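You operate a simulated robot arm through the tools that you are given. There is no shell and no other tool.

The job below is to be done with a simulated robot arm. You get a single attempt, and the scene is never put back.

JOB
Test the checker box with the green test piece.
Fine: clip of its colour to OUT first, to IN last; piece in the loop, press check, back on the yellow tray. Set down upright: what you pick out.

It is judged by the outcome, as a careful person would: the job done as asked, and still so three seconds after it is handed in. It fails if anything else is knocked over, pushed out of place, dropped, spilled or broken.

ROBOT AND FRAMES
A 6-joint arm with a fingered hand, fixed in place. Base frame: the origin is on the floor under the middle of its stand, x ahead of it, y to its left, z up; the work surface is at about z = 0.86. Units: m, degrees, N and s.
With the tool pointing down near the work surface it reaches from about 0.3 to 0.8 m from the base axis. Its first joint turns from -166.0 to 166.0 degrees. Payload 4 kg.
Tool frame: the origin (TCP) lies between the finger pads and is the grasp point; the fingertips stand 0.026 m ahead of it; z points along the fingers, y is the line along which they close. The gripper opens to 0.132 m; its body begins 0.073 m behind the TCP. The gripper is a hand of 5 fingers: y runs from the thumb to the fingers, the wrist lies at [0, 0, -0.239] in the tool frame.
Orientation is that of the tool frame in the base frame, as a unit quaternion [x, y, z, w]. With the fingers straight down and closing along the base's y, the tool's x points along the base's -x, its y along +y and its z along -z.

CONTROLS
- The arm moves only by the tool servo_tool. Its argument "motion" is a list of rows, each a list of 2 entries, a list of its own where there are three numbers: the shift along the tool's x, y, z in m, then the turn, a rotation vector about the tool's x, y, z in degrees. In form: [[[x, y, z], [rx, ry, rz]], ...]. A call has 1 to 20 rows; each row shifts and turns the commanded pose from where the row before left it, along the tool's axes as they then stand. A row lasts 0.2 s, in which the tool goes at most 0.05 m and 8.6 degrees; a call with a longer step from one row to the next is refused whole. Where a pose cannot be reached the arm comes as near as it can. A force on the tool above 70 N (or 10 N above the force at the start of the call, whichever is more), or a blocked arm, ends the call early, and 0.2 s more pass. In this call time passes only in rows, and 0.2 s behind the last. The reply holds the time, the measured pose of the TCP, the force on the tool along the base axes, the opening and the grip force, in the units named above and with some noise, with the torque about the TCP (base axes, N m) and any sound that the robot's microphone picked up, and new pictures: "views" is both (left out), scene, wrist or none.
- Cameras (640 x 400 px; columns grow to the right, rows downward): "scene" is fixed at [0.0502, 0.4997, 1.6036]; the picture's right is [-0.67, -0.74, 0.00], its down [-0.58, 0.53, -0.62] and it looks along [0.46, -0.42, -0.78] (base axes); focal length 340 px, centre (320, 200). "wrist" rides on the gripper at [0.084, 0.002, -0.097] in the tool frame; the picture's right is [-0.02, 1.00, 0.00], its down [-0.75, -0.02, -0.66] and it looks along [-0.66, -0.01, 0.75] (tool axes); focal length 270 px, centre (320, 200). There is no depth. A picture from a camera that has moved, and an enlarged one, comes with that camera's place and axes in the base frame and with its lens.
- curl_fingers(finger1, finger2, finger3, finger4, thumb_bend): sets how far each is bent, from 0 (flat) to 1 (curled in); at 0.3 the hand is open as for a grip, at 0.7 the pads meet at the TCP. One left out holds its place. A second passes; each finger stops where it meets its share of the squeeze, and holds until it gets a number again. It is the only way to open and close the hand. It gives what a move gives, with no picture; readings hold the bend of each and the force on the fingers (four entries, about 0 where the hand has none), thumb and palm.
- inspect(camera, box): a new picture of the part [left, top, right, bottom] of that camera's present view, enlarged. It takes no simulated time.
- finish_job(): hands the job in; it is judged then, once.

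Places have to be worked out from the pictures, the camera data and where the tool is seen. Open the gripper and draw the arm clear of the work before you hand the job in, unless the task says otherwise.

The tools are called as name(argument=value, ...) on one line, values as JSON. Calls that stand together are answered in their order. servo_tool: Moves the arm, as the interface text tells. Its arguments: {"type":"object","properties":{"motion":{"type":"array"},"views":{"type":"string","enum":["both","scene","wrist","none"]}},"required":["motion"]} The other tools are called the same way: curl_fingers (finger1, finger2, finger3, finger4, thumb_bend) moves the fingers one by one; inspect (camera, box) takes an enlarged picture of a part of a camera's view; finish_job () hands the job in.

At the start:

```text
time: 0.0
tcp_pos: [0.533, 0.1307, 1.1301]
orientation: [0.0, 1.0, 0.001, 0.0]
wrist_force: [0.3, -0.2, 1.3]
moment: [-0.02, 0.02, -0.01]
width: 0.1317
grasp_force: 0.3
shape: jaw
bend: [0.3, 0.3, 0.3, 0.3, 0.3]
finger forces: [0.1, 0.0, 0.1, 0.0, 0.0, 0.1]
```

scene: 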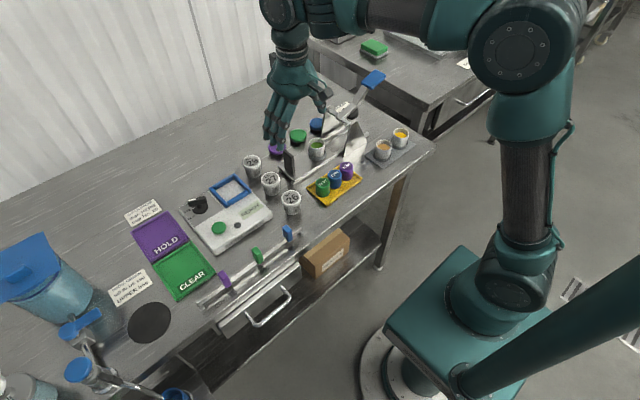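
wrist: 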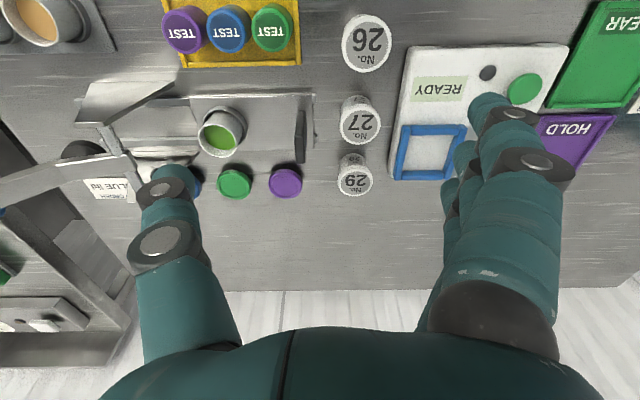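

I'll look closely at the work area before moving: the clip rail, the checker box, the tray and the notes.

inspect(camera="scene", box=[180, 220, 320, 310])

inspect(camera="scene", box=[170, 165, 290, 255])

inspect(camera="scene", box=[260, 120, 420, 220])

inspect(camera="scene", box=[90, 190, 220, 310])

inspect(camera="wrist", box=[330, 0, 640, 200])

inspect(camera="wrist", box=[60, 0, 320, 210])

```text
4.44 times, centred on (250, 265) of scene
camera zoom: at [0.0502, 0.4997, 1.6036], right [-0.67, -0.74, 0.0], down [-0.58, 0.53, -0.62], along [0.46, -0.42, -0.78], focal length 1512 px, centre (631, -89)
```

zoom: 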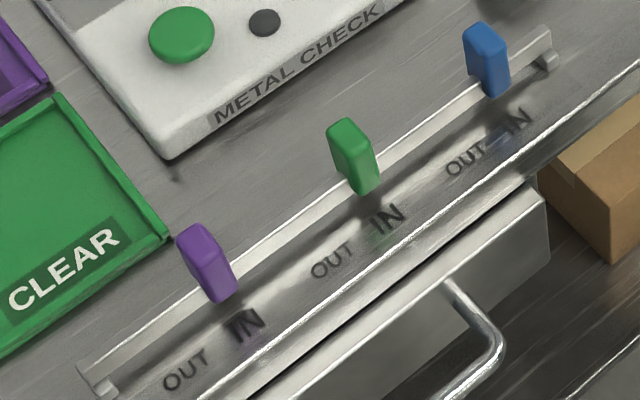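

```text
4.44 times, centred on (230, 210) of scene
camera zoom: at [0.0502, 0.4997, 1.6036], right [-0.67, -0.74, 0.0], down [-0.58, 0.53, -0.62], along [0.46, -0.42, -0.78], focal length 1512 px, centre (720, 156)
```

zoom: 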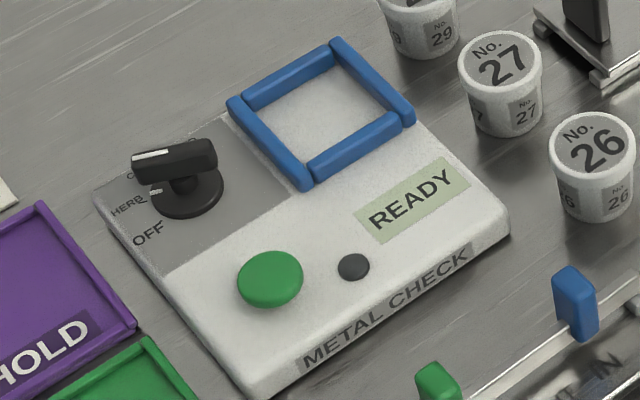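

```text
4.00 times, centred on (340, 170) of scene
camera zoom: at [0.0502, 0.4997, 1.6036], right [-0.67, -0.74, 0.0], down [-0.58, 0.53, -0.62], along [0.46, -0.42, -0.78], focal length 1361 px, centre (240, 320)
```

zoom: 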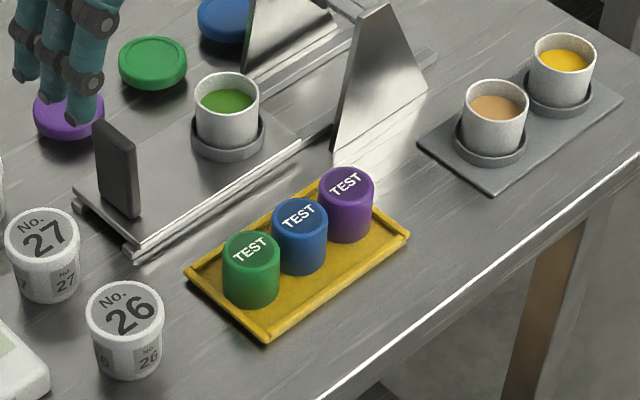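

```text
3.33 times, centred on (155, 250) of scene
camera zoom: at [0.0502, 0.4997, 1.6036], right [-0.67, -0.74, 0.0], down [-0.58, 0.53, -0.62], along [0.46, -0.42, -0.78], focal length 1134 px, centre (870, 33)
```

zoom: 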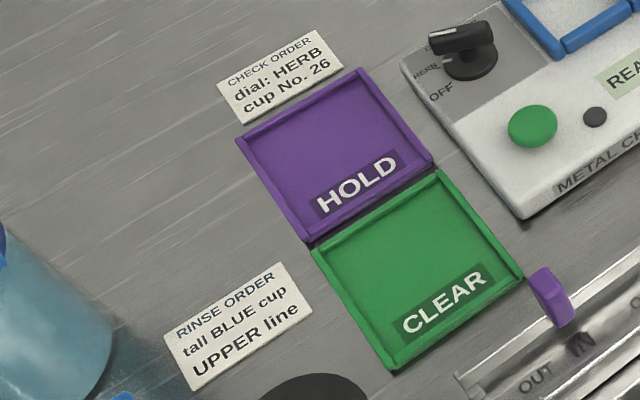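

```text
2.00 times, centred on (485, 100) of wrist
camera zoom: at [0.4492, 0.1331, 1.2271], right [0.02, 1.0, 0.0], down [0.75, -0.02, 0.66], along [0.66, -0.01, -0.75], focal length 541 px, centre (-10, 400)
```

zoom: 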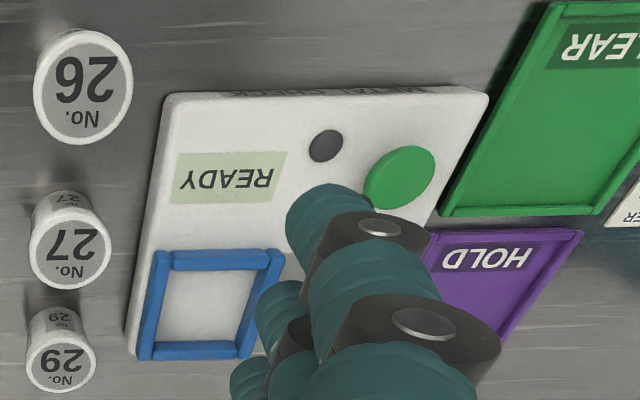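

```text
1.90 times, centred on (190, 105) of wrist
camera zoom: at [0.4492, 0.1331, 1.2271], right [0.02, 1.0, 0.0], down [0.75, -0.02, 0.66], along [0.66, -0.01, -0.75], focal length 515 px, centre (568, 381)
```

zoom: 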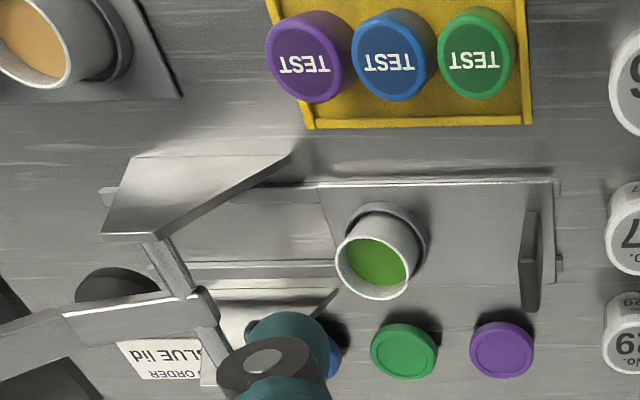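

The layout is becoming clear. I'll zoom in on the dial, the hand shape and the loop before planning the grasps.

inspect(camera="scene", box=[180, 185, 230, 225])

inspect(camera="scene", box=[240, 40, 360, 160])

inspect(camera="scene", box=[120, 195, 170, 230])

inspect(camera="wrist", box=[120, 80, 580, 400])

inspect(camera="scene", box=[310, 70, 400, 140])

```text
10.00 times, centred on (205, 205) of scene
camera zoom: at [0.0502, 0.4997, 1.6036], right [-0.67, -0.74, 0.0], down [-0.58, 0.53, -0.62], along [0.46, -0.42, -0.78], focal length 3402 px, centre (1470, 150)
```

zoom: 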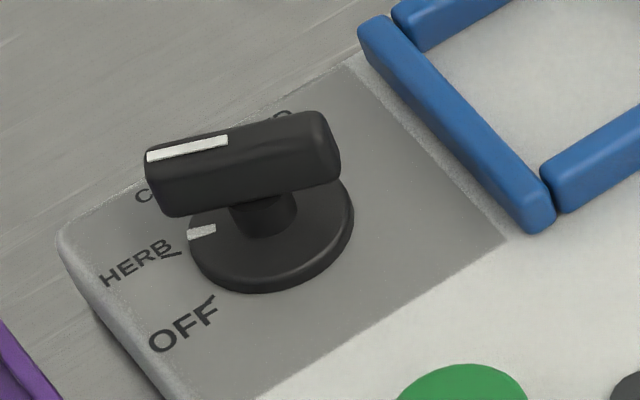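

```text
3.33 times, centred on (300, 100) of scene
camera zoom: at [0.0502, 0.4997, 1.6036], right [-0.67, -0.74, 0.0], down [-0.58, 0.53, -0.62], along [0.46, -0.42, -0.78], focal length 1134 px, centre (387, 533)
```

zoom: 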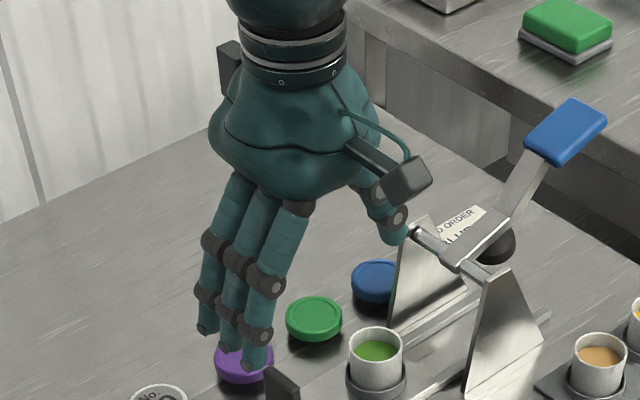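

```text
11.43 times, centred on (145, 212) of scene
camera zoom: at [0.0502, 0.4997, 1.6036], right [-0.67, -0.74, 0.0], down [-0.58, 0.53, -0.62], along [0.46, -0.42, -0.78], focal length 3888 px, centre (2320, 57)
```

zoom: 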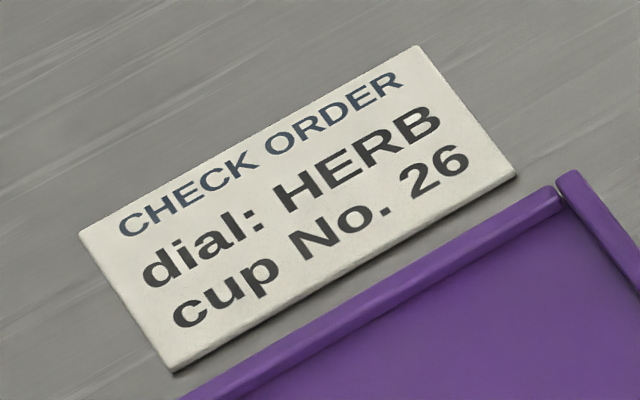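

```text
1.25 times, centred on (350, 240) of wrist
camera zoom: at [0.4492, 0.1331, 1.2271], right [0.02, 1.0, 0.0], down [0.75, -0.02, 0.66], along [0.66, -0.01, -0.75], focal length 338 px, centre (282, 150)
```

zoom: 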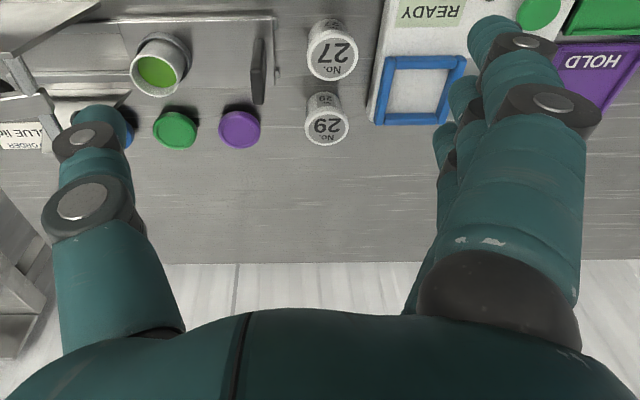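

```text
5.71 times, centred on (355, 105) of scene
camera zoom: at [0.0502, 0.4997, 1.6036], right [-0.67, -0.74, 0.0], down [-0.58, 0.53, -0.62], along [0.46, -0.42, -0.78], focal length 1944 px, centre (120, 743)
```

zoom: 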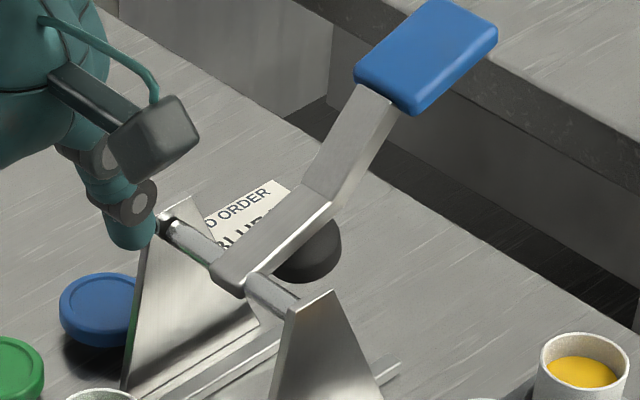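

The hand is free of obstacles here. I'll raise slightly and shift toward the clip rail so the wrist camera can see the green clip and its OUT/IN labels.

servo_tool(motion=[[[0, 0, -0.03], [0, 0, 0]], [[0.026, 0.034, 0], [0, 0, 0]], [[0.026, 0.034, 0], [0, 0, 0]], [[0.026, 0.034, 0], [0, 0, 0]], [[0.026, 0.034, 0], [0, 0, 0]], [[0.026, 0.034, 0], [0, 0, 0]]])

```text
time: 1.4
tcp_pos: [0.4022, 0.3, 1.1622]
orientation: [0.0, 1.0, 0.001, 0.0]
wrist_force: [1.0, 0.0, 0.0]
moment: [0.01, -0.02, 0.01]
width: 0.1316
grasp_force: 0.0
shape: jaw
bend: [0.3, 0.3, 0.3, 0.3, 0.3]
finger forces: [0.1, 0.0, 0.0, 0.1, 0.0, 0.0]
camera wrist: at [0.3175, 0.3032, 1.2579], right [0.02, 1.0, 0.0], down [0.75, -0.02, 0.66], along [0.66, -0.01, -0.75], focal length 270 px, centre (320, 200)
```

scene: 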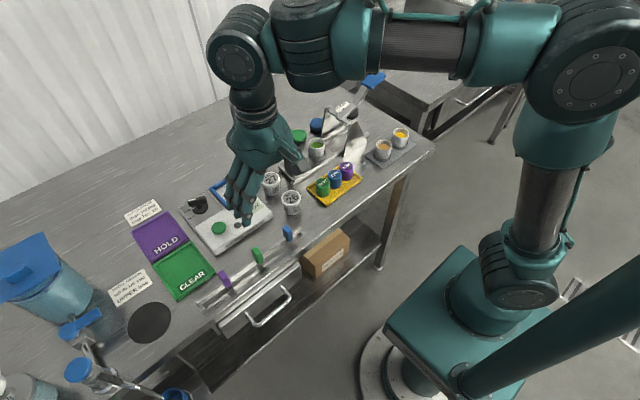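
wrist: 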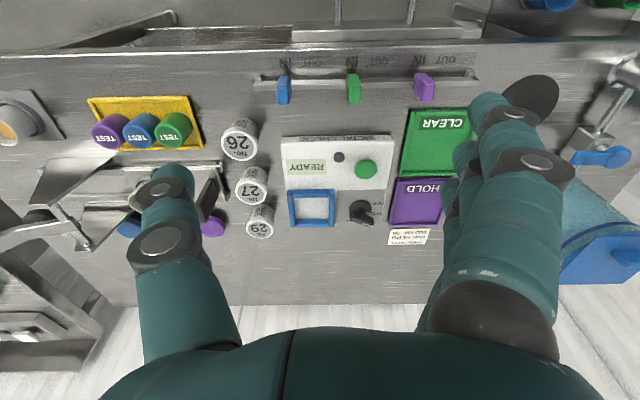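

The wrist camera now sees the rail, the checker and the tray. I'll zoom in on each to measure positions.

inspect(camera="wrist", box=[240, 40, 500, 120])

inspect(camera="wrist", box=[270, 120, 410, 250])

inspect(camera="wrist", box=[80, 80, 280, 250])

```text
2.46 times, centred on (370, 80) of wrist
camera zoom: at [0.3175, 0.3032, 1.2579], right [0.02, 1.0, 0.0], down [0.75, -0.02, 0.66], along [0.66, -0.01, -0.75], focal length 665 px, centre (197, 495)
```

zoom: 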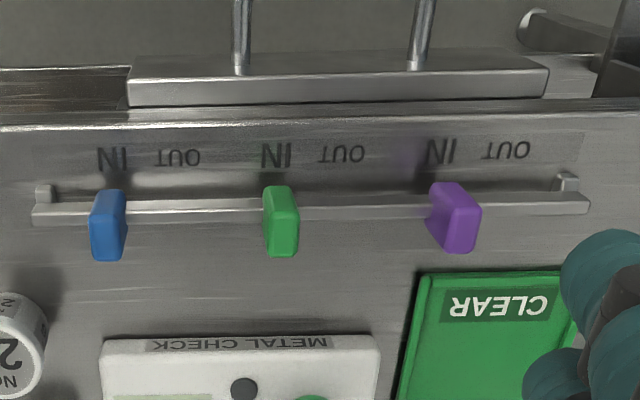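

```text
3.08 times, centred on (340, 185) of wrist
camera zoom: at [0.3175, 0.3032, 1.2579], right [0.02, 1.0, 0.0], down [0.75, -0.02, 0.66], along [0.66, -0.01, -0.75], focal length 832 px, centre (258, 246)
```

zoom: 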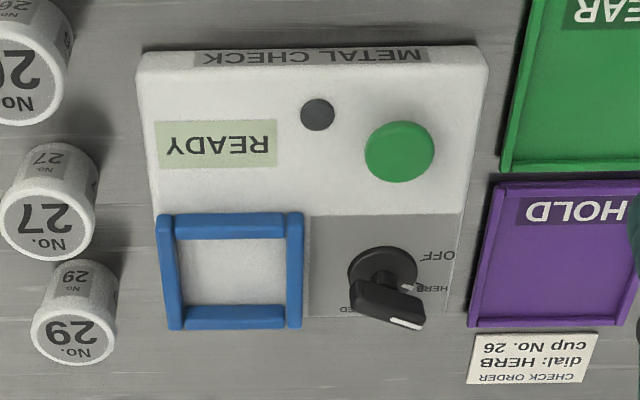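

```text
2.35 times, centred on (180, 165) of wrist
camera zoom: at [0.3175, 0.3032, 1.2579], right [0.02, 1.0, 0.0], down [0.75, -0.02, 0.66], along [0.66, -0.01, -0.75], focal length 636 px, centre (649, 282)
```

zoom: 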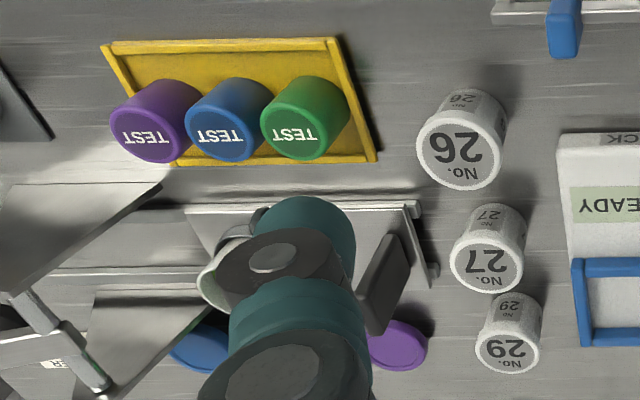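

Measured: green clip stands at about (0.444, 0.344), with OUT about 0.0355 m further in +y. I'll test the hand shape in free air: curl fingers 2–4, keep finger 1 as a pointer.

curl_fingers(finger1=0.5, finger2=1.0, finger3=1.0, finger4=1.0, thumb_bend=0.1)

inspect(camera="wrist", box=[0, 0, 640, 400])

inspect(camera="scene", box=[190, 80, 340, 240])

```text
time: 2.4
tcp_pos: [0.4032, 0.2999, 1.1611]
orientation: [0.0, 1.0, 0.001, 0.0]
wrist_force: [-0.3, -0.1, 0.1]
moment: [0.02, -0.01, 0.0]
width: 0.1195
grasp_force: 0.1
shape: fingers
bend: [0.5, 1.0, 1.0, 1.0, 0.11]
finger forces: [0.0, 0.0, 0.0, 0.0, 0.0, 0.1]
```

```text
1.00 times, centred on (320, 200) of wrist (not enlarged: the box is as wide or as high as the picture)
camera zoom: at [0.3179, 0.3028, 1.258], right [0.02, 1.0, 0.0], down [0.75, -0.02, 0.66], along [0.66, -0.01, -0.75], focal length 270 px, centre (320, 200)
```

zoom: 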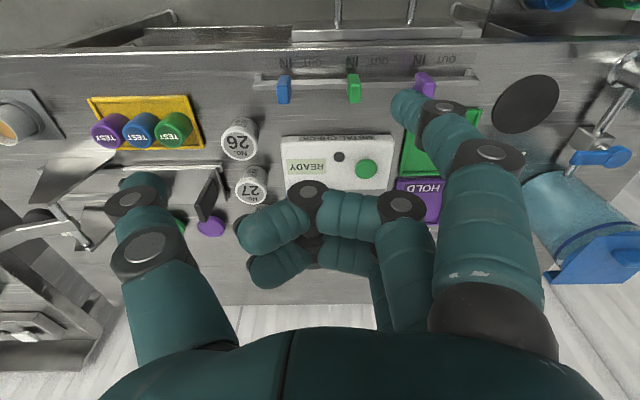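

```text
2.50 times, centred on (265, 160) of scene
camera zoom: at [0.0502, 0.4997, 1.6036], right [-0.67, -0.74, 0.0], down [-0.58, 0.53, -0.62], along [0.46, -0.42, -0.78], focal length 850 px, centre (458, 300)
```

zoom: 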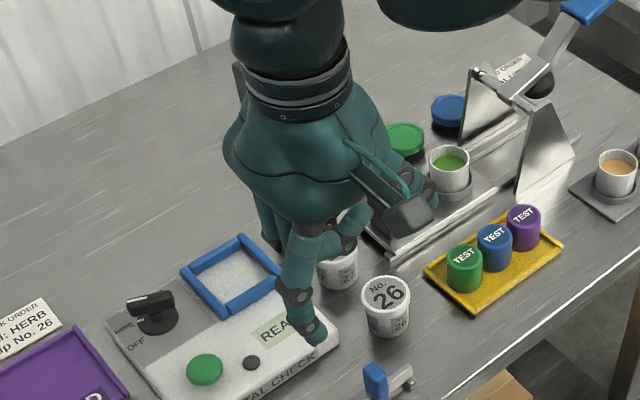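

Finger 1 is the one nearest the wrist camera (tool +x side). I'll straighten it fully to see whether it makes a vertical pointer, and fold the thumb in a little.

curl_fingers(finger1=0.0, thumb_bend=0.45)

inspect(camera="wrist", box=[0, 0, 640, 400])

inspect(camera="scene", box=[190, 80, 340, 240])

```text
time: 3.4
tcp_pos: [0.4024, 0.2995, 1.1617]
orientation: [0.0, 1.0, 0.001, -0.001]
wrist_force: [-0.5, -0.2, -0.1]
moment: [0.01, -0.02, -0.04]
width: 0.1454
grasp_force: 0.1
shape: fingers
bend: [0.0, 1.0, 1.0, 1.0, 0.45]
finger forces: [0.1, 0.1, 0.0, 0.0, 0.0, 0.0]
```

```text
1.00 times, centred on (320, 200) of wrist (not enlarged: the box is as wide or as high as the picture)
camera zoom: at [0.3179, 0.3028, 1.258], right [0.02, 1.0, 0.0], down [0.75, -0.02, 0.66], along [0.66, -0.01, -0.75], focal length 270 px, centre (320, 200)
```

zoom: 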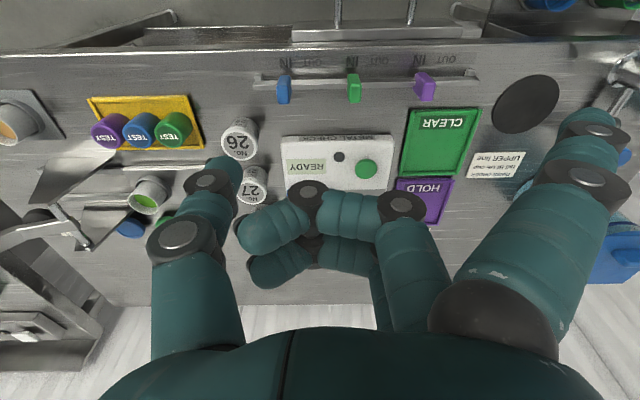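

```text
2.50 times, centred on (265, 160) of scene
camera zoom: at [0.0502, 0.4997, 1.6036], right [-0.67, -0.74, 0.0], down [-0.58, 0.53, -0.62], along [0.46, -0.42, -0.78], focal length 850 px, centre (458, 300)
```

zoom: 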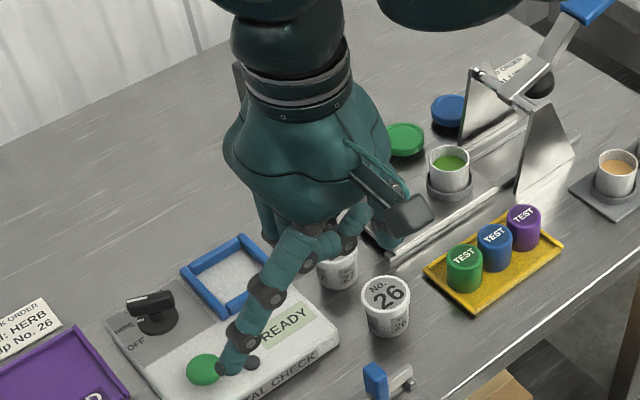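

Finger 1 at bend 0.3 has a near-vertical tip, so I'll use that as pointer. A yaw of +90° about the tool z puts the curled fingers and thumb clear of the clips and the cups, so I turn now at height.

curl_fingers(finger1=0.3, thumb_bend=0.2)

servo_tool(motion=[[[0, 0, 0], [0, 0, 8.5]], [[0, 0, 0], [0, 0, 8.5]], [[0, 0, 0], [0, 0, 8.5]], [[0, 0, 0], [0, 0, 8.5]], [[0, 0, 0], [0, 0, 8.5]], [[0, 0, 0], [0, 0, 8.5]], [[0, 0, 0], [0, 0, 8.5]], [[0, 0, 0], [0, 0, 8.5]], [[0, 0, 0], [0, 0, 8.5]], [[0, 0, 0], [0, 0, 8.5]], [[0, 0, 0], [0, 0, 5]]])

```text
time: 4.4
tcp_pos: [0.4024, 0.3005, 1.1616]
orientation: [0.0, 1.0, 0.0, 0.0]
wrist_force: [0.4, 0.1, 0.4]
moment: [0.01, -0.02, 0.0]
width: 0.1478
grasp_force: 0.1
shape: fingers
bend: [0.3, 1.0, 1.0, 1.0, 0.21]
finger forces: [0.0, 0.1, 0.1, 0.0, 0.0, 0.0]
```

```text
time: 6.8
tcp_pos: [0.4035, 0.3006, 1.1604]
orientation: [0.707, 0.707, 0.0, 0.0]
wrist_force: [0.7, 0.1, -0.3]
moment: [-0.03, 0.01, 0.0]
width: 0.1478
grasp_force: 0.1
shape: fingers
bend: [0.3, 1.0, 1.0, 1.0, 0.21]
finger forces: [0.0, 0.0, 0.0, 0.1, 0.0, 0.1]
camera wrist: at [0.4057, 0.3858, 1.2569], right [1.0, -0.02, 0.0], down [-0.02, -0.75, 0.66], along [-0.02, -0.66, -0.75], focal length 270 px, centre (320, 200)
```

scene: 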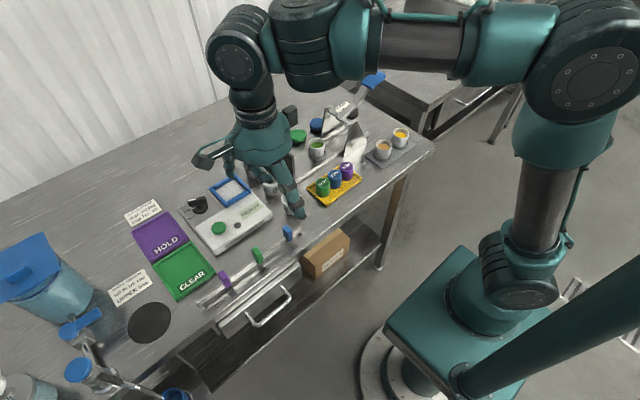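
wrist: 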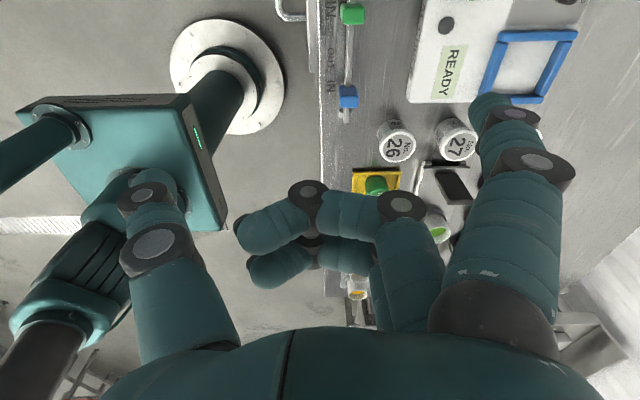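

The yaw worked. I'll zoom to locate finger 1's tip in both cameras to calibrate its offset from the TCP.

inspect(camera="scene", box=[180, 110, 320, 230])

inspect(camera="wrist", box=[420, 60, 580, 160])

```text
3.33 times, centred on (250, 170) of scene
camera zoom: at [0.0502, 0.4997, 1.6036], right [-0.67, -0.74, 0.0], down [-0.58, 0.53, -0.62], along [0.46, -0.42, -0.78], focal length 1134 px, centre (553, 300)
```

zoom: 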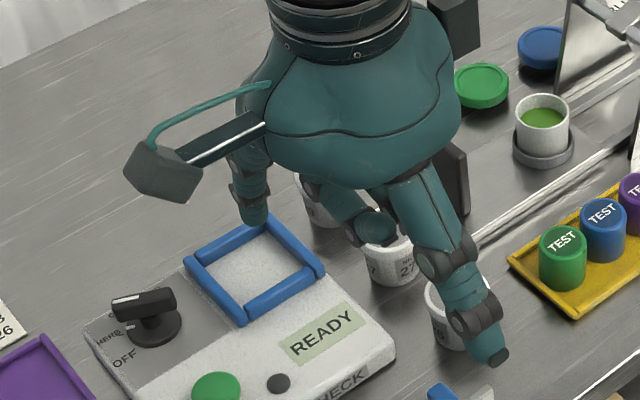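

```text
4.00 times, centred on (500, 110) of wrist
camera zoom: at [0.4057, 0.3858, 1.2569], right [1.0, -0.02, 0.0], down [-0.02, -0.75, 0.66], along [-0.02, -0.66, -0.75], focal length 1081 px, centre (-400, 560)
```

zoom: 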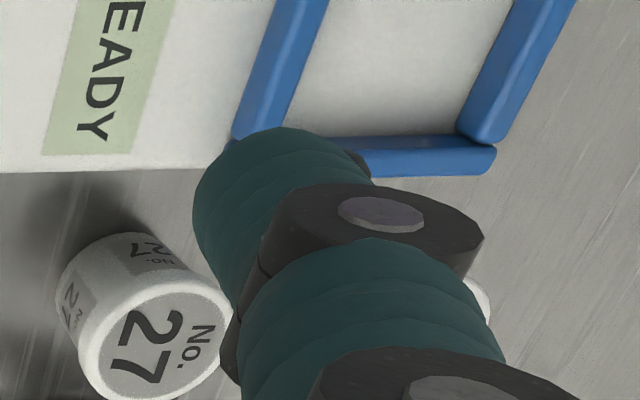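

Finger 1's tip sits about (0.0345, 0.0765, 0.028) ahead of the TCP in the tool frame. I'll move over a spot on the −y side of the green clip, staying well above the clips.

servo_tool(motion=[[[-0.007, -0.012, 0.037], [0, 0, 0]], [[-0.007, -0.012, 0.037], [0, 0, 0]], [[-0.007, -0.012, 0.037], [0, 0, 0]], [[0, 0, 0.03], [0, 0, 0]]])

inspect(camera="scene", box=[210, 190, 330, 290])

```text
time: 7.8
tcp_pos: [0.3686, 0.2791, 1.0193]
orientation: [0.707, 0.707, 0.0, 0.0]
wrist_force: [-0.3, 0.5, 0.4]
moment: [0.02, 0.0, 0.01]
width: 0.1478
grasp_force: 0.2
shape: fingers
bend: [0.3, 1.0, 1.0, 1.0, 0.2]
finger forces: [0.0, 0.0, 0.1, 0.0, 0.1, 0.1]
camera wrist: at [0.3693, 0.3648, 1.1154], right [1.0, -0.02, 0.0], down [-0.02, -0.75, 0.66], along [-0.01, -0.66, -0.75], focal length 270 px, centre (320, 200)
```

scene: 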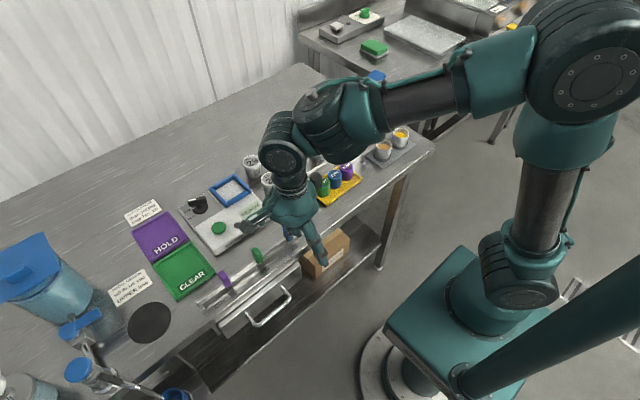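
wrist: 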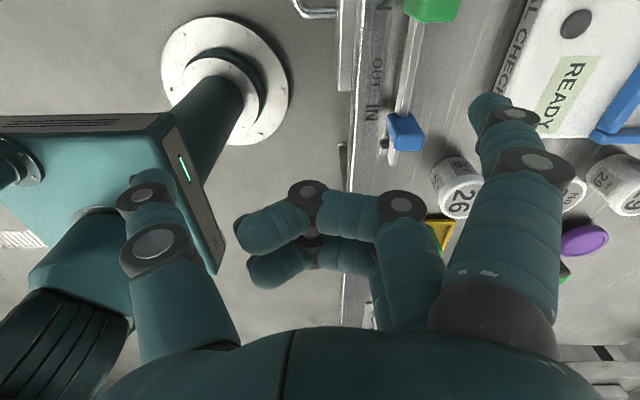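

```text
4.00 times, centred on (270, 240) of scene
camera zoom: at [0.0502, 0.4997, 1.6036], right [-0.67, -0.74, 0.0], down [-0.58, 0.53, -0.62], along [0.46, -0.42, -0.78], focal length 1361 px, centre (520, 40)
```

zoom: 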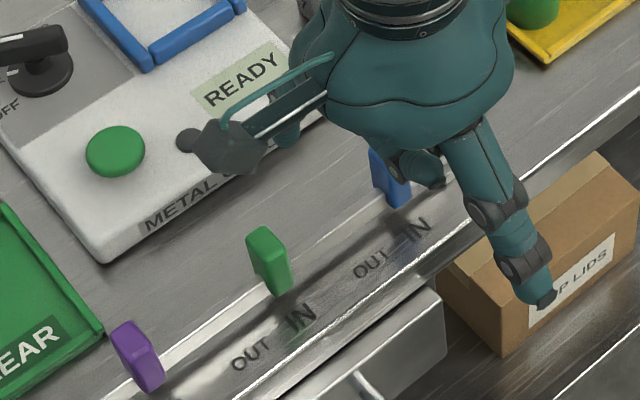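

The tip is at about (0.445, 0.314, 0.99), beside the green clip on the free stretch of rail. I shift 8 mm toward the robot to be centred on the clip and lower until the tip is about 2 cm below the clip's top.

servo_tool(motion=[[[0, -0.008, 0.03], [0, 0, 0]], [[0, 0, 0.03], [0, 0, 0]], [[0, 0, 0.023], [0, 0, 0]]])

inspect(camera="scene", box=[210, 190, 330, 290])

inspect(camera="wrist", box=[340, 0, 640, 180])

```text
time: 8.6
tcp_pos: [0.3597, 0.2798, 0.936]
orientation: [0.707, 0.707, 0.0, 0.001]
wrist_force: [-0.3, 0.6, 0.1]
moment: [-0.03, 0.0, -0.01]
width: 0.1478
grasp_force: 0.0
shape: fingers
bend: [0.3, 1.0, 1.0, 1.0, 0.2]
finger forces: [0.0, 0.0, 0.1, 0.0, 0.0, 0.1]
camera wrist: at [0.3618, 0.3646, 1.0333], right [1.0, -0.02, 0.0], down [-0.02, -0.75, 0.66], along [-0.01, -0.66, -0.75], focal length 270 px, centre (320, 200)
```

scene: 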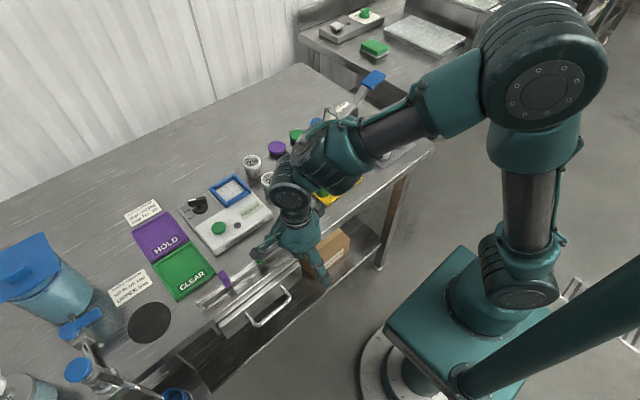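
wrist: 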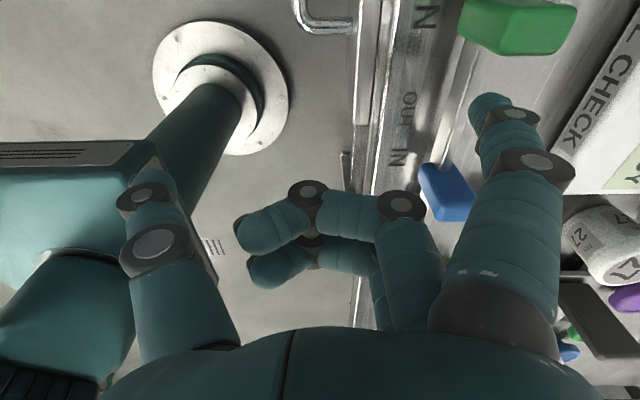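

```text
4.00 times, centred on (270, 240) of scene
camera zoom: at [0.0502, 0.4997, 1.6036], right [-0.67, -0.74, 0.0], down [-0.58, 0.53, -0.62], along [0.46, -0.42, -0.78], focal length 1361 px, centre (520, 40)
```

zoom: 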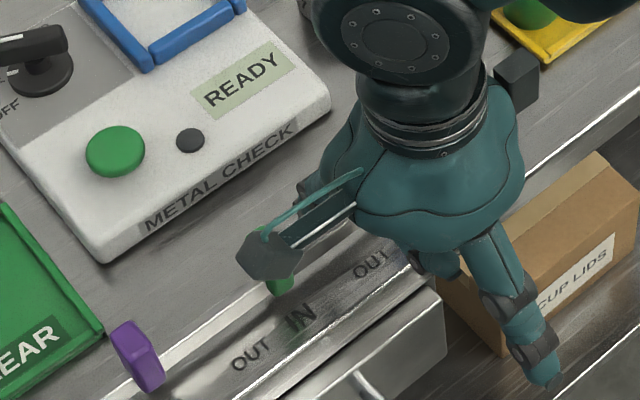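

```text
2.13 times, centred on (490, 90) of wrist
camera zoom: at [0.3618, 0.3646, 1.0333], right [1.0, -0.02, 0.0], down [-0.02, -0.75, 0.66], along [-0.01, -0.66, -0.75], focal length 577 px, centre (-43, 435)
```

zoom: 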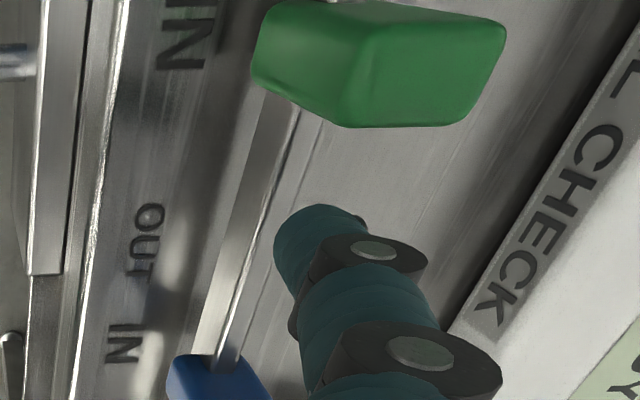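

The clip's top spans x≈0.433–0.453 and its near face is at y≈0.3365; the tip is clear of it. I recentre +5 mm in x, lower 10 mm more, then approach +y in small steps watching the force.

servo_tool(motion=[[[0, 0.005, 0.01], [0, 0, 0]], [[0.006, 0, 0], [0, 0, 0]], [[0.006, 0, 0], [0, 0, 0]]], views="wrist")

inspect(camera="wrist", box=[340, 0, 640, 180])

```text
time: 9.4
tcp_pos: [0.3654, 0.2913, 0.9254]
orientation: [0.707, 0.707, 0.0, 0.0]
wrist_force: [-0.7, -0.2, 0.1]
moment: [0.0, 0.02, 0.0]
width: 0.1476
grasp_force: 0.0
shape: fingers
bend: [0.3, 1.0, 1.0, 1.0, 0.2]
finger forces: [0.0, 0.0, 0.0, 0.1, 0.0, 0.1]
camera wrist: at [0.3666, 0.3768, 1.0233], right [1.0, -0.02, 0.0], down [-0.02, -0.75, 0.66], along [-0.01, -0.66, -0.75], focal length 270 px, centre (320, 200)
```

wrist: 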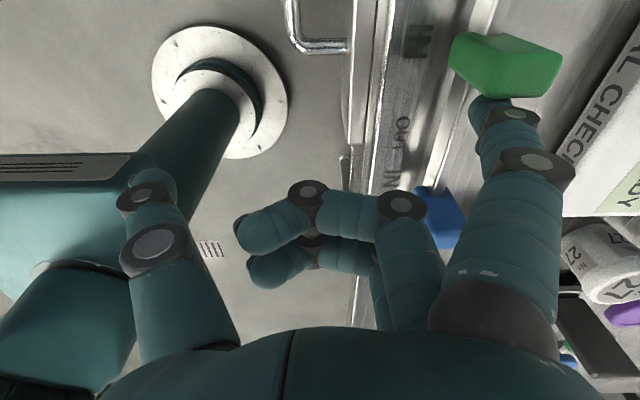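

```text
2.13 times, centred on (490, 90) of wrist
camera zoom: at [0.3666, 0.3768, 1.0233], right [1.0, -0.02, 0.0], down [-0.02, -0.75, 0.66], along [-0.01, -0.66, -0.75], focal length 577 px, centre (-43, 435)
```

zoom: 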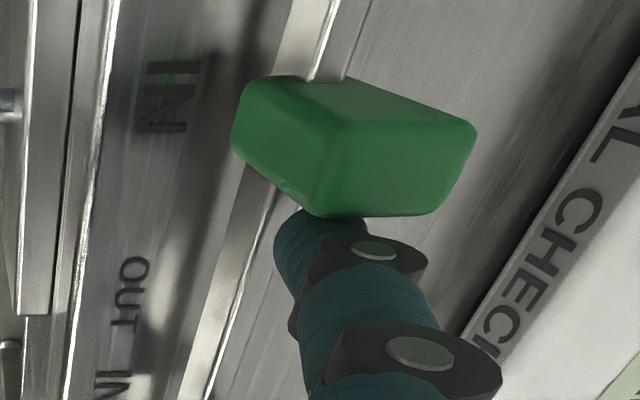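

The fingertip is just short of the clip's face, well centred. I push 20 mm in +y slowly and look again.

servo_tool(motion=[[[0.005, 0, 0], [0, 0, 0]], [[0.005, 0, 0], [0, 0, 0]], [[0.005, 0, 0], [0, 0, 0]], [[0.005, 0, 0], [0, 0, 0]]])

inspect(camera="wrist", box=[340, 0, 640, 180])

inspect(camera="scene", box=[190, 220, 310, 310])

```text
time: 10.4
tcp_pos: [0.3639, 0.3134, 0.9266]
orientation: [0.707, 0.707, 0.0, 0.0]
wrist_force: [-0.4, 0.5, 1.1]
moment: [-0.01, 0.01, -0.03]
width: 0.1477
grasp_force: 0.2
shape: fingers
bend: [0.3, 1.0, 1.0, 1.0, 0.2]
finger forces: [0.2, 0.0, 0.1, 0.0, 0.0, 0.0]
camera wrist: at [0.3663, 0.3974, 1.0232], right [1.0, -0.02, 0.0], down [-0.02, -0.75, 0.66], along [-0.01, -0.66, -0.75], focal length 270 px, centre (320, 200)
```

scene: 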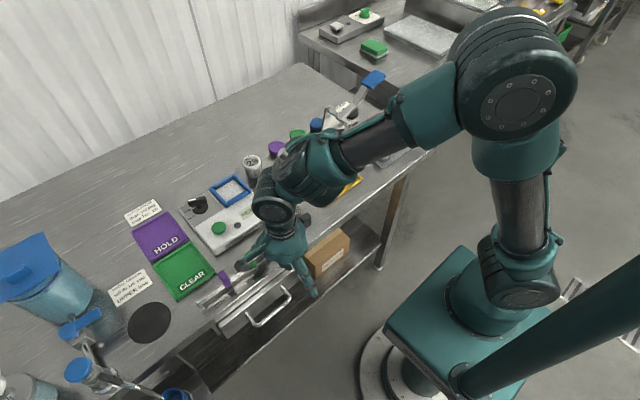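
wrist: 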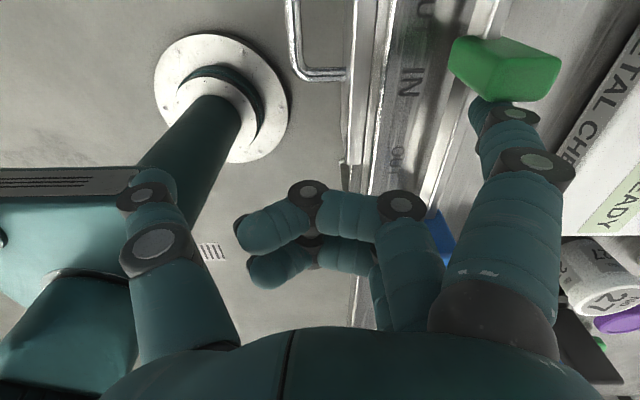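

```text
2.13 times, centred on (490, 90) of wrist
camera zoom: at [0.3663, 0.3974, 1.0232], right [1.0, -0.02, 0.0], down [-0.02, -0.75, 0.66], along [-0.01, -0.66, -0.75], focal length 577 px, centre (-43, 435)
```

zoom: 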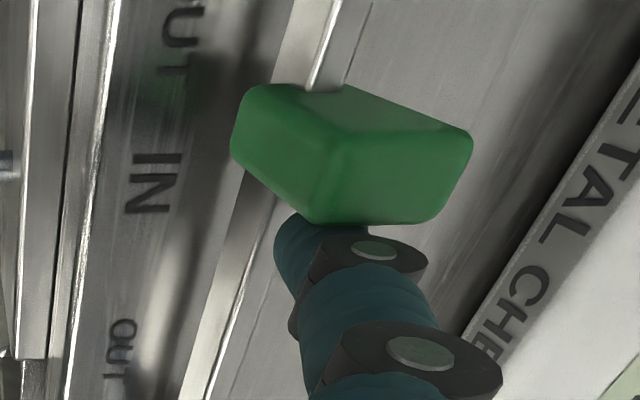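

```text
4.44 times, centred on (250, 265) of scene
camera zoom: at [0.0502, 0.4997, 1.6036], right [-0.67, -0.74, 0.0], down [-0.58, 0.53, -0.62], along [0.46, -0.42, -0.78], focal length 1512 px, centre (631, -89)
```

zoom: 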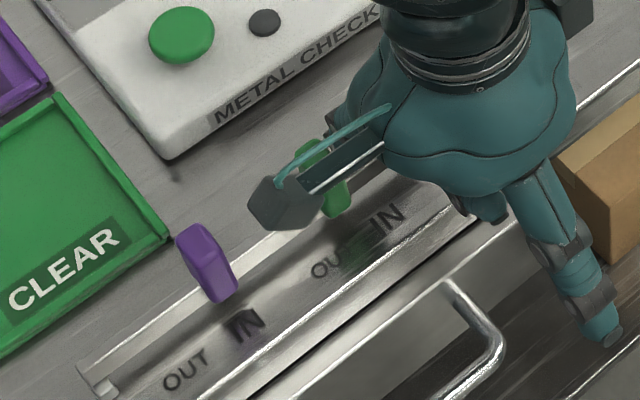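

The clip slides smoothly (about 19 mm so far, very low force). I push another 16 mm to bring it to the OUT mark.

servo_tool(motion=[[[0.005, 0, 0], [0, 0, 0]], [[0.005, 0, 0], [0, 0, 0]], [[0.006, 0, 0], [0, 0, 0]]])

inspect(camera="wrist", box=[340, 0, 640, 180])

inspect(camera="scene", box=[190, 220, 310, 310])

```text
time: 11.2
tcp_pos: [0.3647, 0.3273, 0.9261]
orientation: [0.707, 0.707, 0.001, 0.0]
wrist_force: [-1.1, 1.1, -0.2]
moment: [0.03, 0.0, 0.03]
width: 0.1478
grasp_force: 0.1
shape: fingers
bend: [0.3, 1.0, 1.0, 1.0, 0.2]
finger forces: [0.0, 0.0, 0.0, 0.0, 0.0, 0.0]
camera wrist: at [0.366, 0.413, 1.0231], right [1.0, -0.02, 0.0], down [-0.02, -0.75, 0.66], along [-0.01, -0.66, -0.75], focal length 270 px, centre (320, 200)
```

scene: 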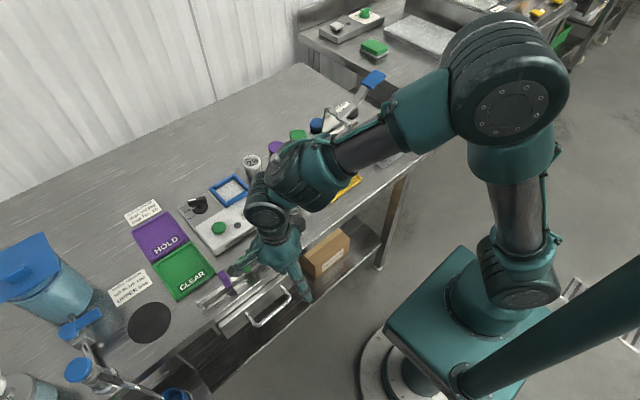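
wrist: 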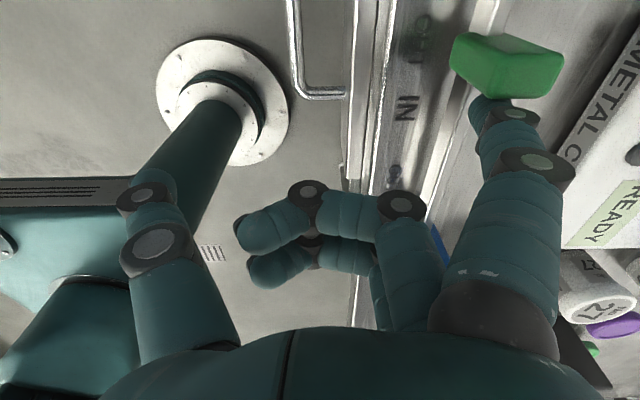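

```text
2.13 times, centred on (490, 90) of wrist
camera zoom: at [0.366, 0.413, 1.0231], right [1.0, -0.02, 0.0], down [-0.02, -0.75, 0.66], along [-0.01, -0.66, -0.75], focal length 577 px, centre (-43, 435)
```

zoom: 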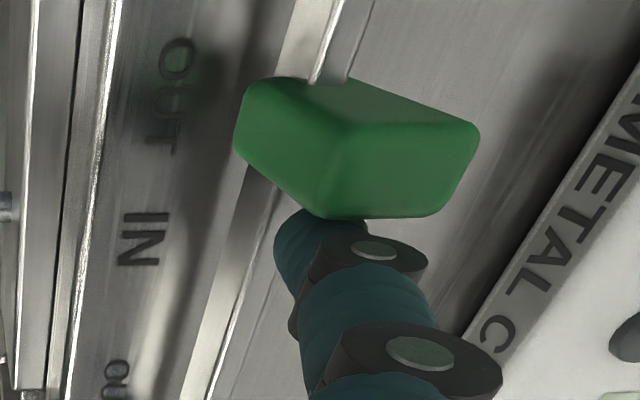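

```text
4.44 times, centred on (250, 265) of scene
camera zoom: at [0.0502, 0.4997, 1.6036], right [-0.67, -0.74, 0.0], down [-0.58, 0.53, -0.62], along [0.46, -0.42, -0.78], focal length 1512 px, centre (631, -89)
```

zoom: 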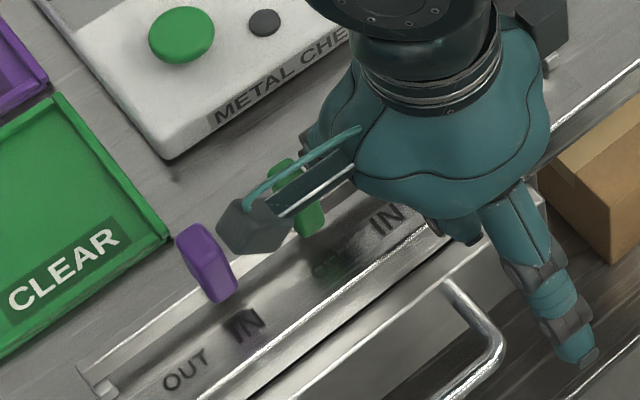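

Clip and OUT label now sit in the picture exactly as clip and IN label did before: the clip is at OUT. I back off a little in −y and rise clear.

servo_tool(motion=[[[-0.012, 0, 0], [0, 0, 0]], [[0, 0, -0.04], [0, 0, 0]], [[0, 0, -0.05], [0, 0, 0]], [[0, 0, -0.05], [0, 0, 0]], [[-0.02, 0, -0.04], [0, 0, 0]], [[-0.02, 0, -0.04], [0, 0, 0]]])

inspect(camera="scene", box=[190, 220, 310, 310])

inspect(camera="wrist", box=[280, 0, 480, 140])

```text
time: 12.6
tcp_pos: [0.3657, 0.2761, 1.1455]
orientation: [0.707, 0.707, -0.001, 0.0]
wrist_force: [0.5, -0.9, 0.1]
moment: [0.0, 0.03, 0.01]
width: 0.1478
grasp_force: 0.0
shape: fingers
bend: [0.3, 1.0, 1.0, 1.0, 0.2]
finger forces: [0.0, 0.0, 0.0, 0.0, 0.0, 0.1]
camera wrist: at [0.3668, 0.3609, 1.2425], right [1.0, -0.02, 0.0], down [-0.01, -0.75, 0.66], along [-0.01, -0.66, -0.75], focal length 270 px, centre (320, 200)
```

scene: 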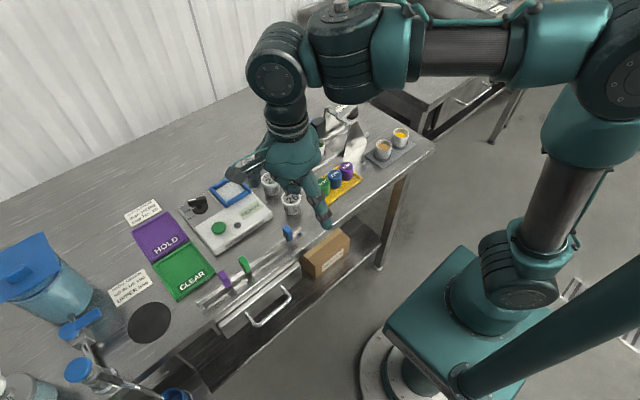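
wrist: 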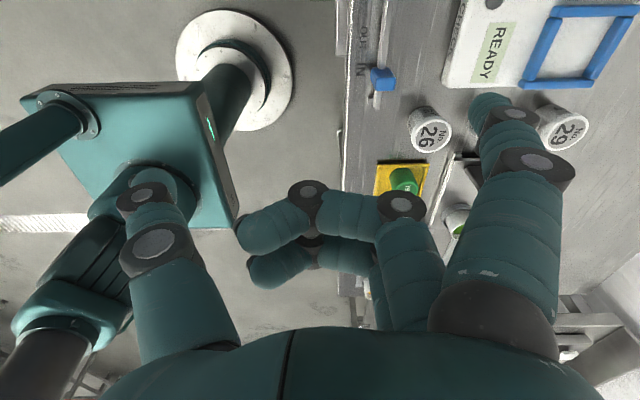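

```text
4.44 times, centred on (250, 265) of scene
camera zoom: at [0.0502, 0.4997, 1.6036], right [-0.67, -0.74, 0.0], down [-0.58, 0.53, -0.62], along [0.46, -0.42, -0.78], focal length 1512 px, centre (631, -89)
```

zoom: 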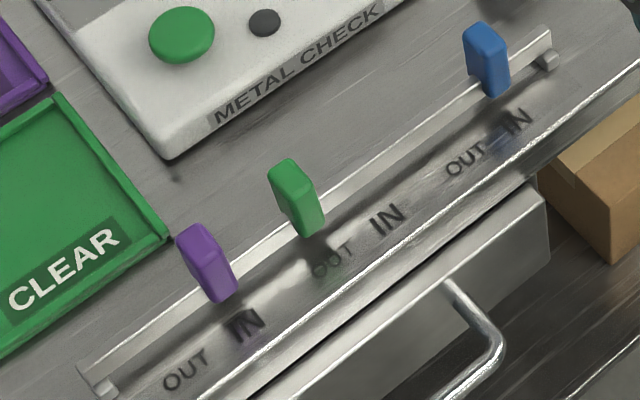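

```text
2.86 times, centred on (380, 70) of wrist
camera zoom: at [0.3668, 0.3609, 1.2425], right [1.0, -0.02, 0.0], down [-0.01, -0.75, 0.66], along [-0.01, -0.66, -0.75], focal length 772 px, centre (149, 571)
```

zoom: 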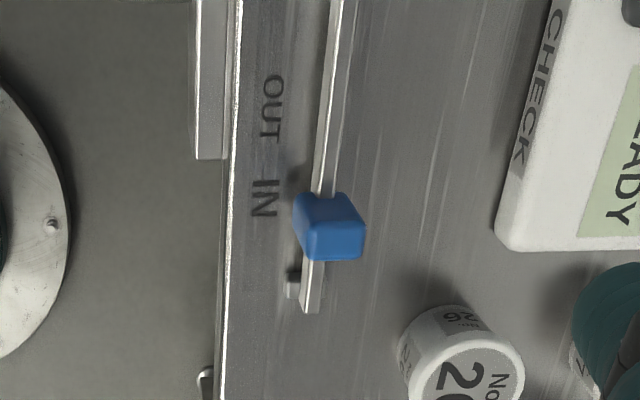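

The green clip matches the OUT mark just as the other clips match IN. Next, the test piece: I'll open the hand moderately (thumb opposes fingers 2 and 3) and move above the green piece for measuring.

curl_fingers(finger1=0.38, finger2=0.38, finger3=0.38, finger4=0.38, thumb_bend=0.38)

servo_tool(motion=[[[-0.038, 0.0256, 0], [0, 0, 0]], [[-0.038, 0.0256, 0], [0, 0, 0]], [[-0.038, 0.0256, 0], [0, 0, 0]], [[-0.038, 0.0256, 0], [0, 0, 0]], [[-0.037, 0.0256, 0], [0, 0, 0]]])

inspect(camera="wrist", box=[200, 0, 460, 180])

inspect(camera="scene", box=[270, 130, 400, 220])

```text
time: 13.6
tcp_pos: [0.3659, 0.2761, 1.1459]
orientation: [0.707, 0.707, -0.001, 0.0]
wrist_force: [-0.4, -0.4, 0.2]
moment: [-0.02, -0.02, 0.0]
width: 0.1144
grasp_force: 0.1
shape: fingers
bend: [0.38, 0.38, 0.38, 0.38, 0.38]
finger forces: [0.0, 0.0, 0.0, 0.0, 0.1, 0.1]
```

```text
time: 14.8
tcp_pos: [0.493, 0.0875, 1.1446]
orientation: [0.707, 0.707, 0.0, 0.0]
wrist_force: [-0.6, 0.5, 0.1]
moment: [0.01, -0.01, 0.0]
width: 0.1145
grasp_force: 0.1
shape: fingers
bend: [0.38, 0.38, 0.38, 0.38, 0.38]
finger forces: [0.1, 0.0, 0.0, 0.0, 0.0, 0.0]
camera wrist: at [0.4944, 0.1717, 1.2422], right [1.0, -0.02, 0.0], down [-0.02, -0.75, 0.66], along [-0.01, -0.66, -0.75], focal length 270 px, centre (320, 200)
```

scene: 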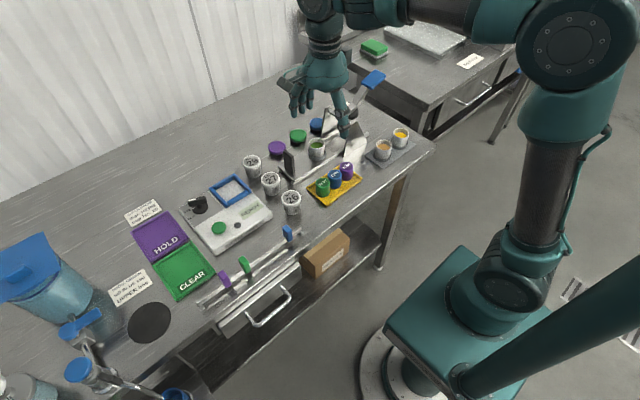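
wrist: 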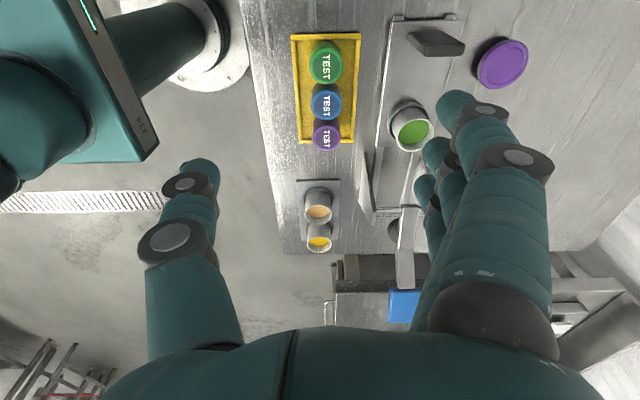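

```text
2.22 times, centred on (330, 90) of wrist
camera zoom: at [0.4944, 0.1717, 1.2422], right [1.0, -0.02, 0.0], down [-0.02, -0.75, 0.66], along [-0.01, -0.66, -0.75], focal length 601 px, centre (298, 444)
```

zoom: 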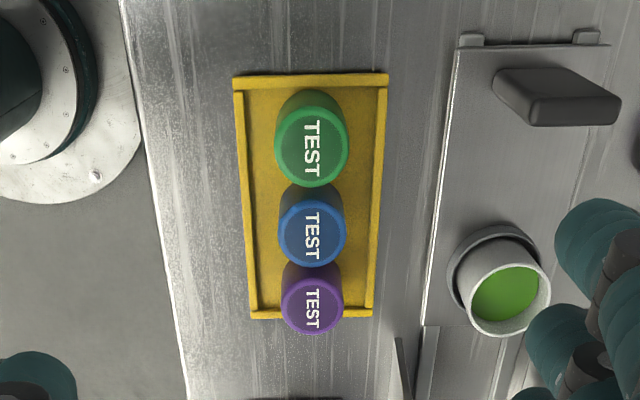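

```text
4.44 times, centred on (335, 175) of scene
camera zoom: at [0.0502, 0.4997, 1.6036], right [-0.67, -0.74, 0.0], down [-0.58, 0.53, -0.62], along [0.46, -0.42, -0.78], focal length 1512 px, centre (253, 311)
```

zoom: 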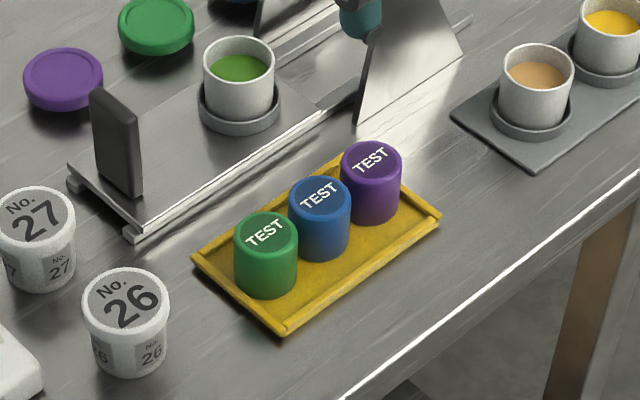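

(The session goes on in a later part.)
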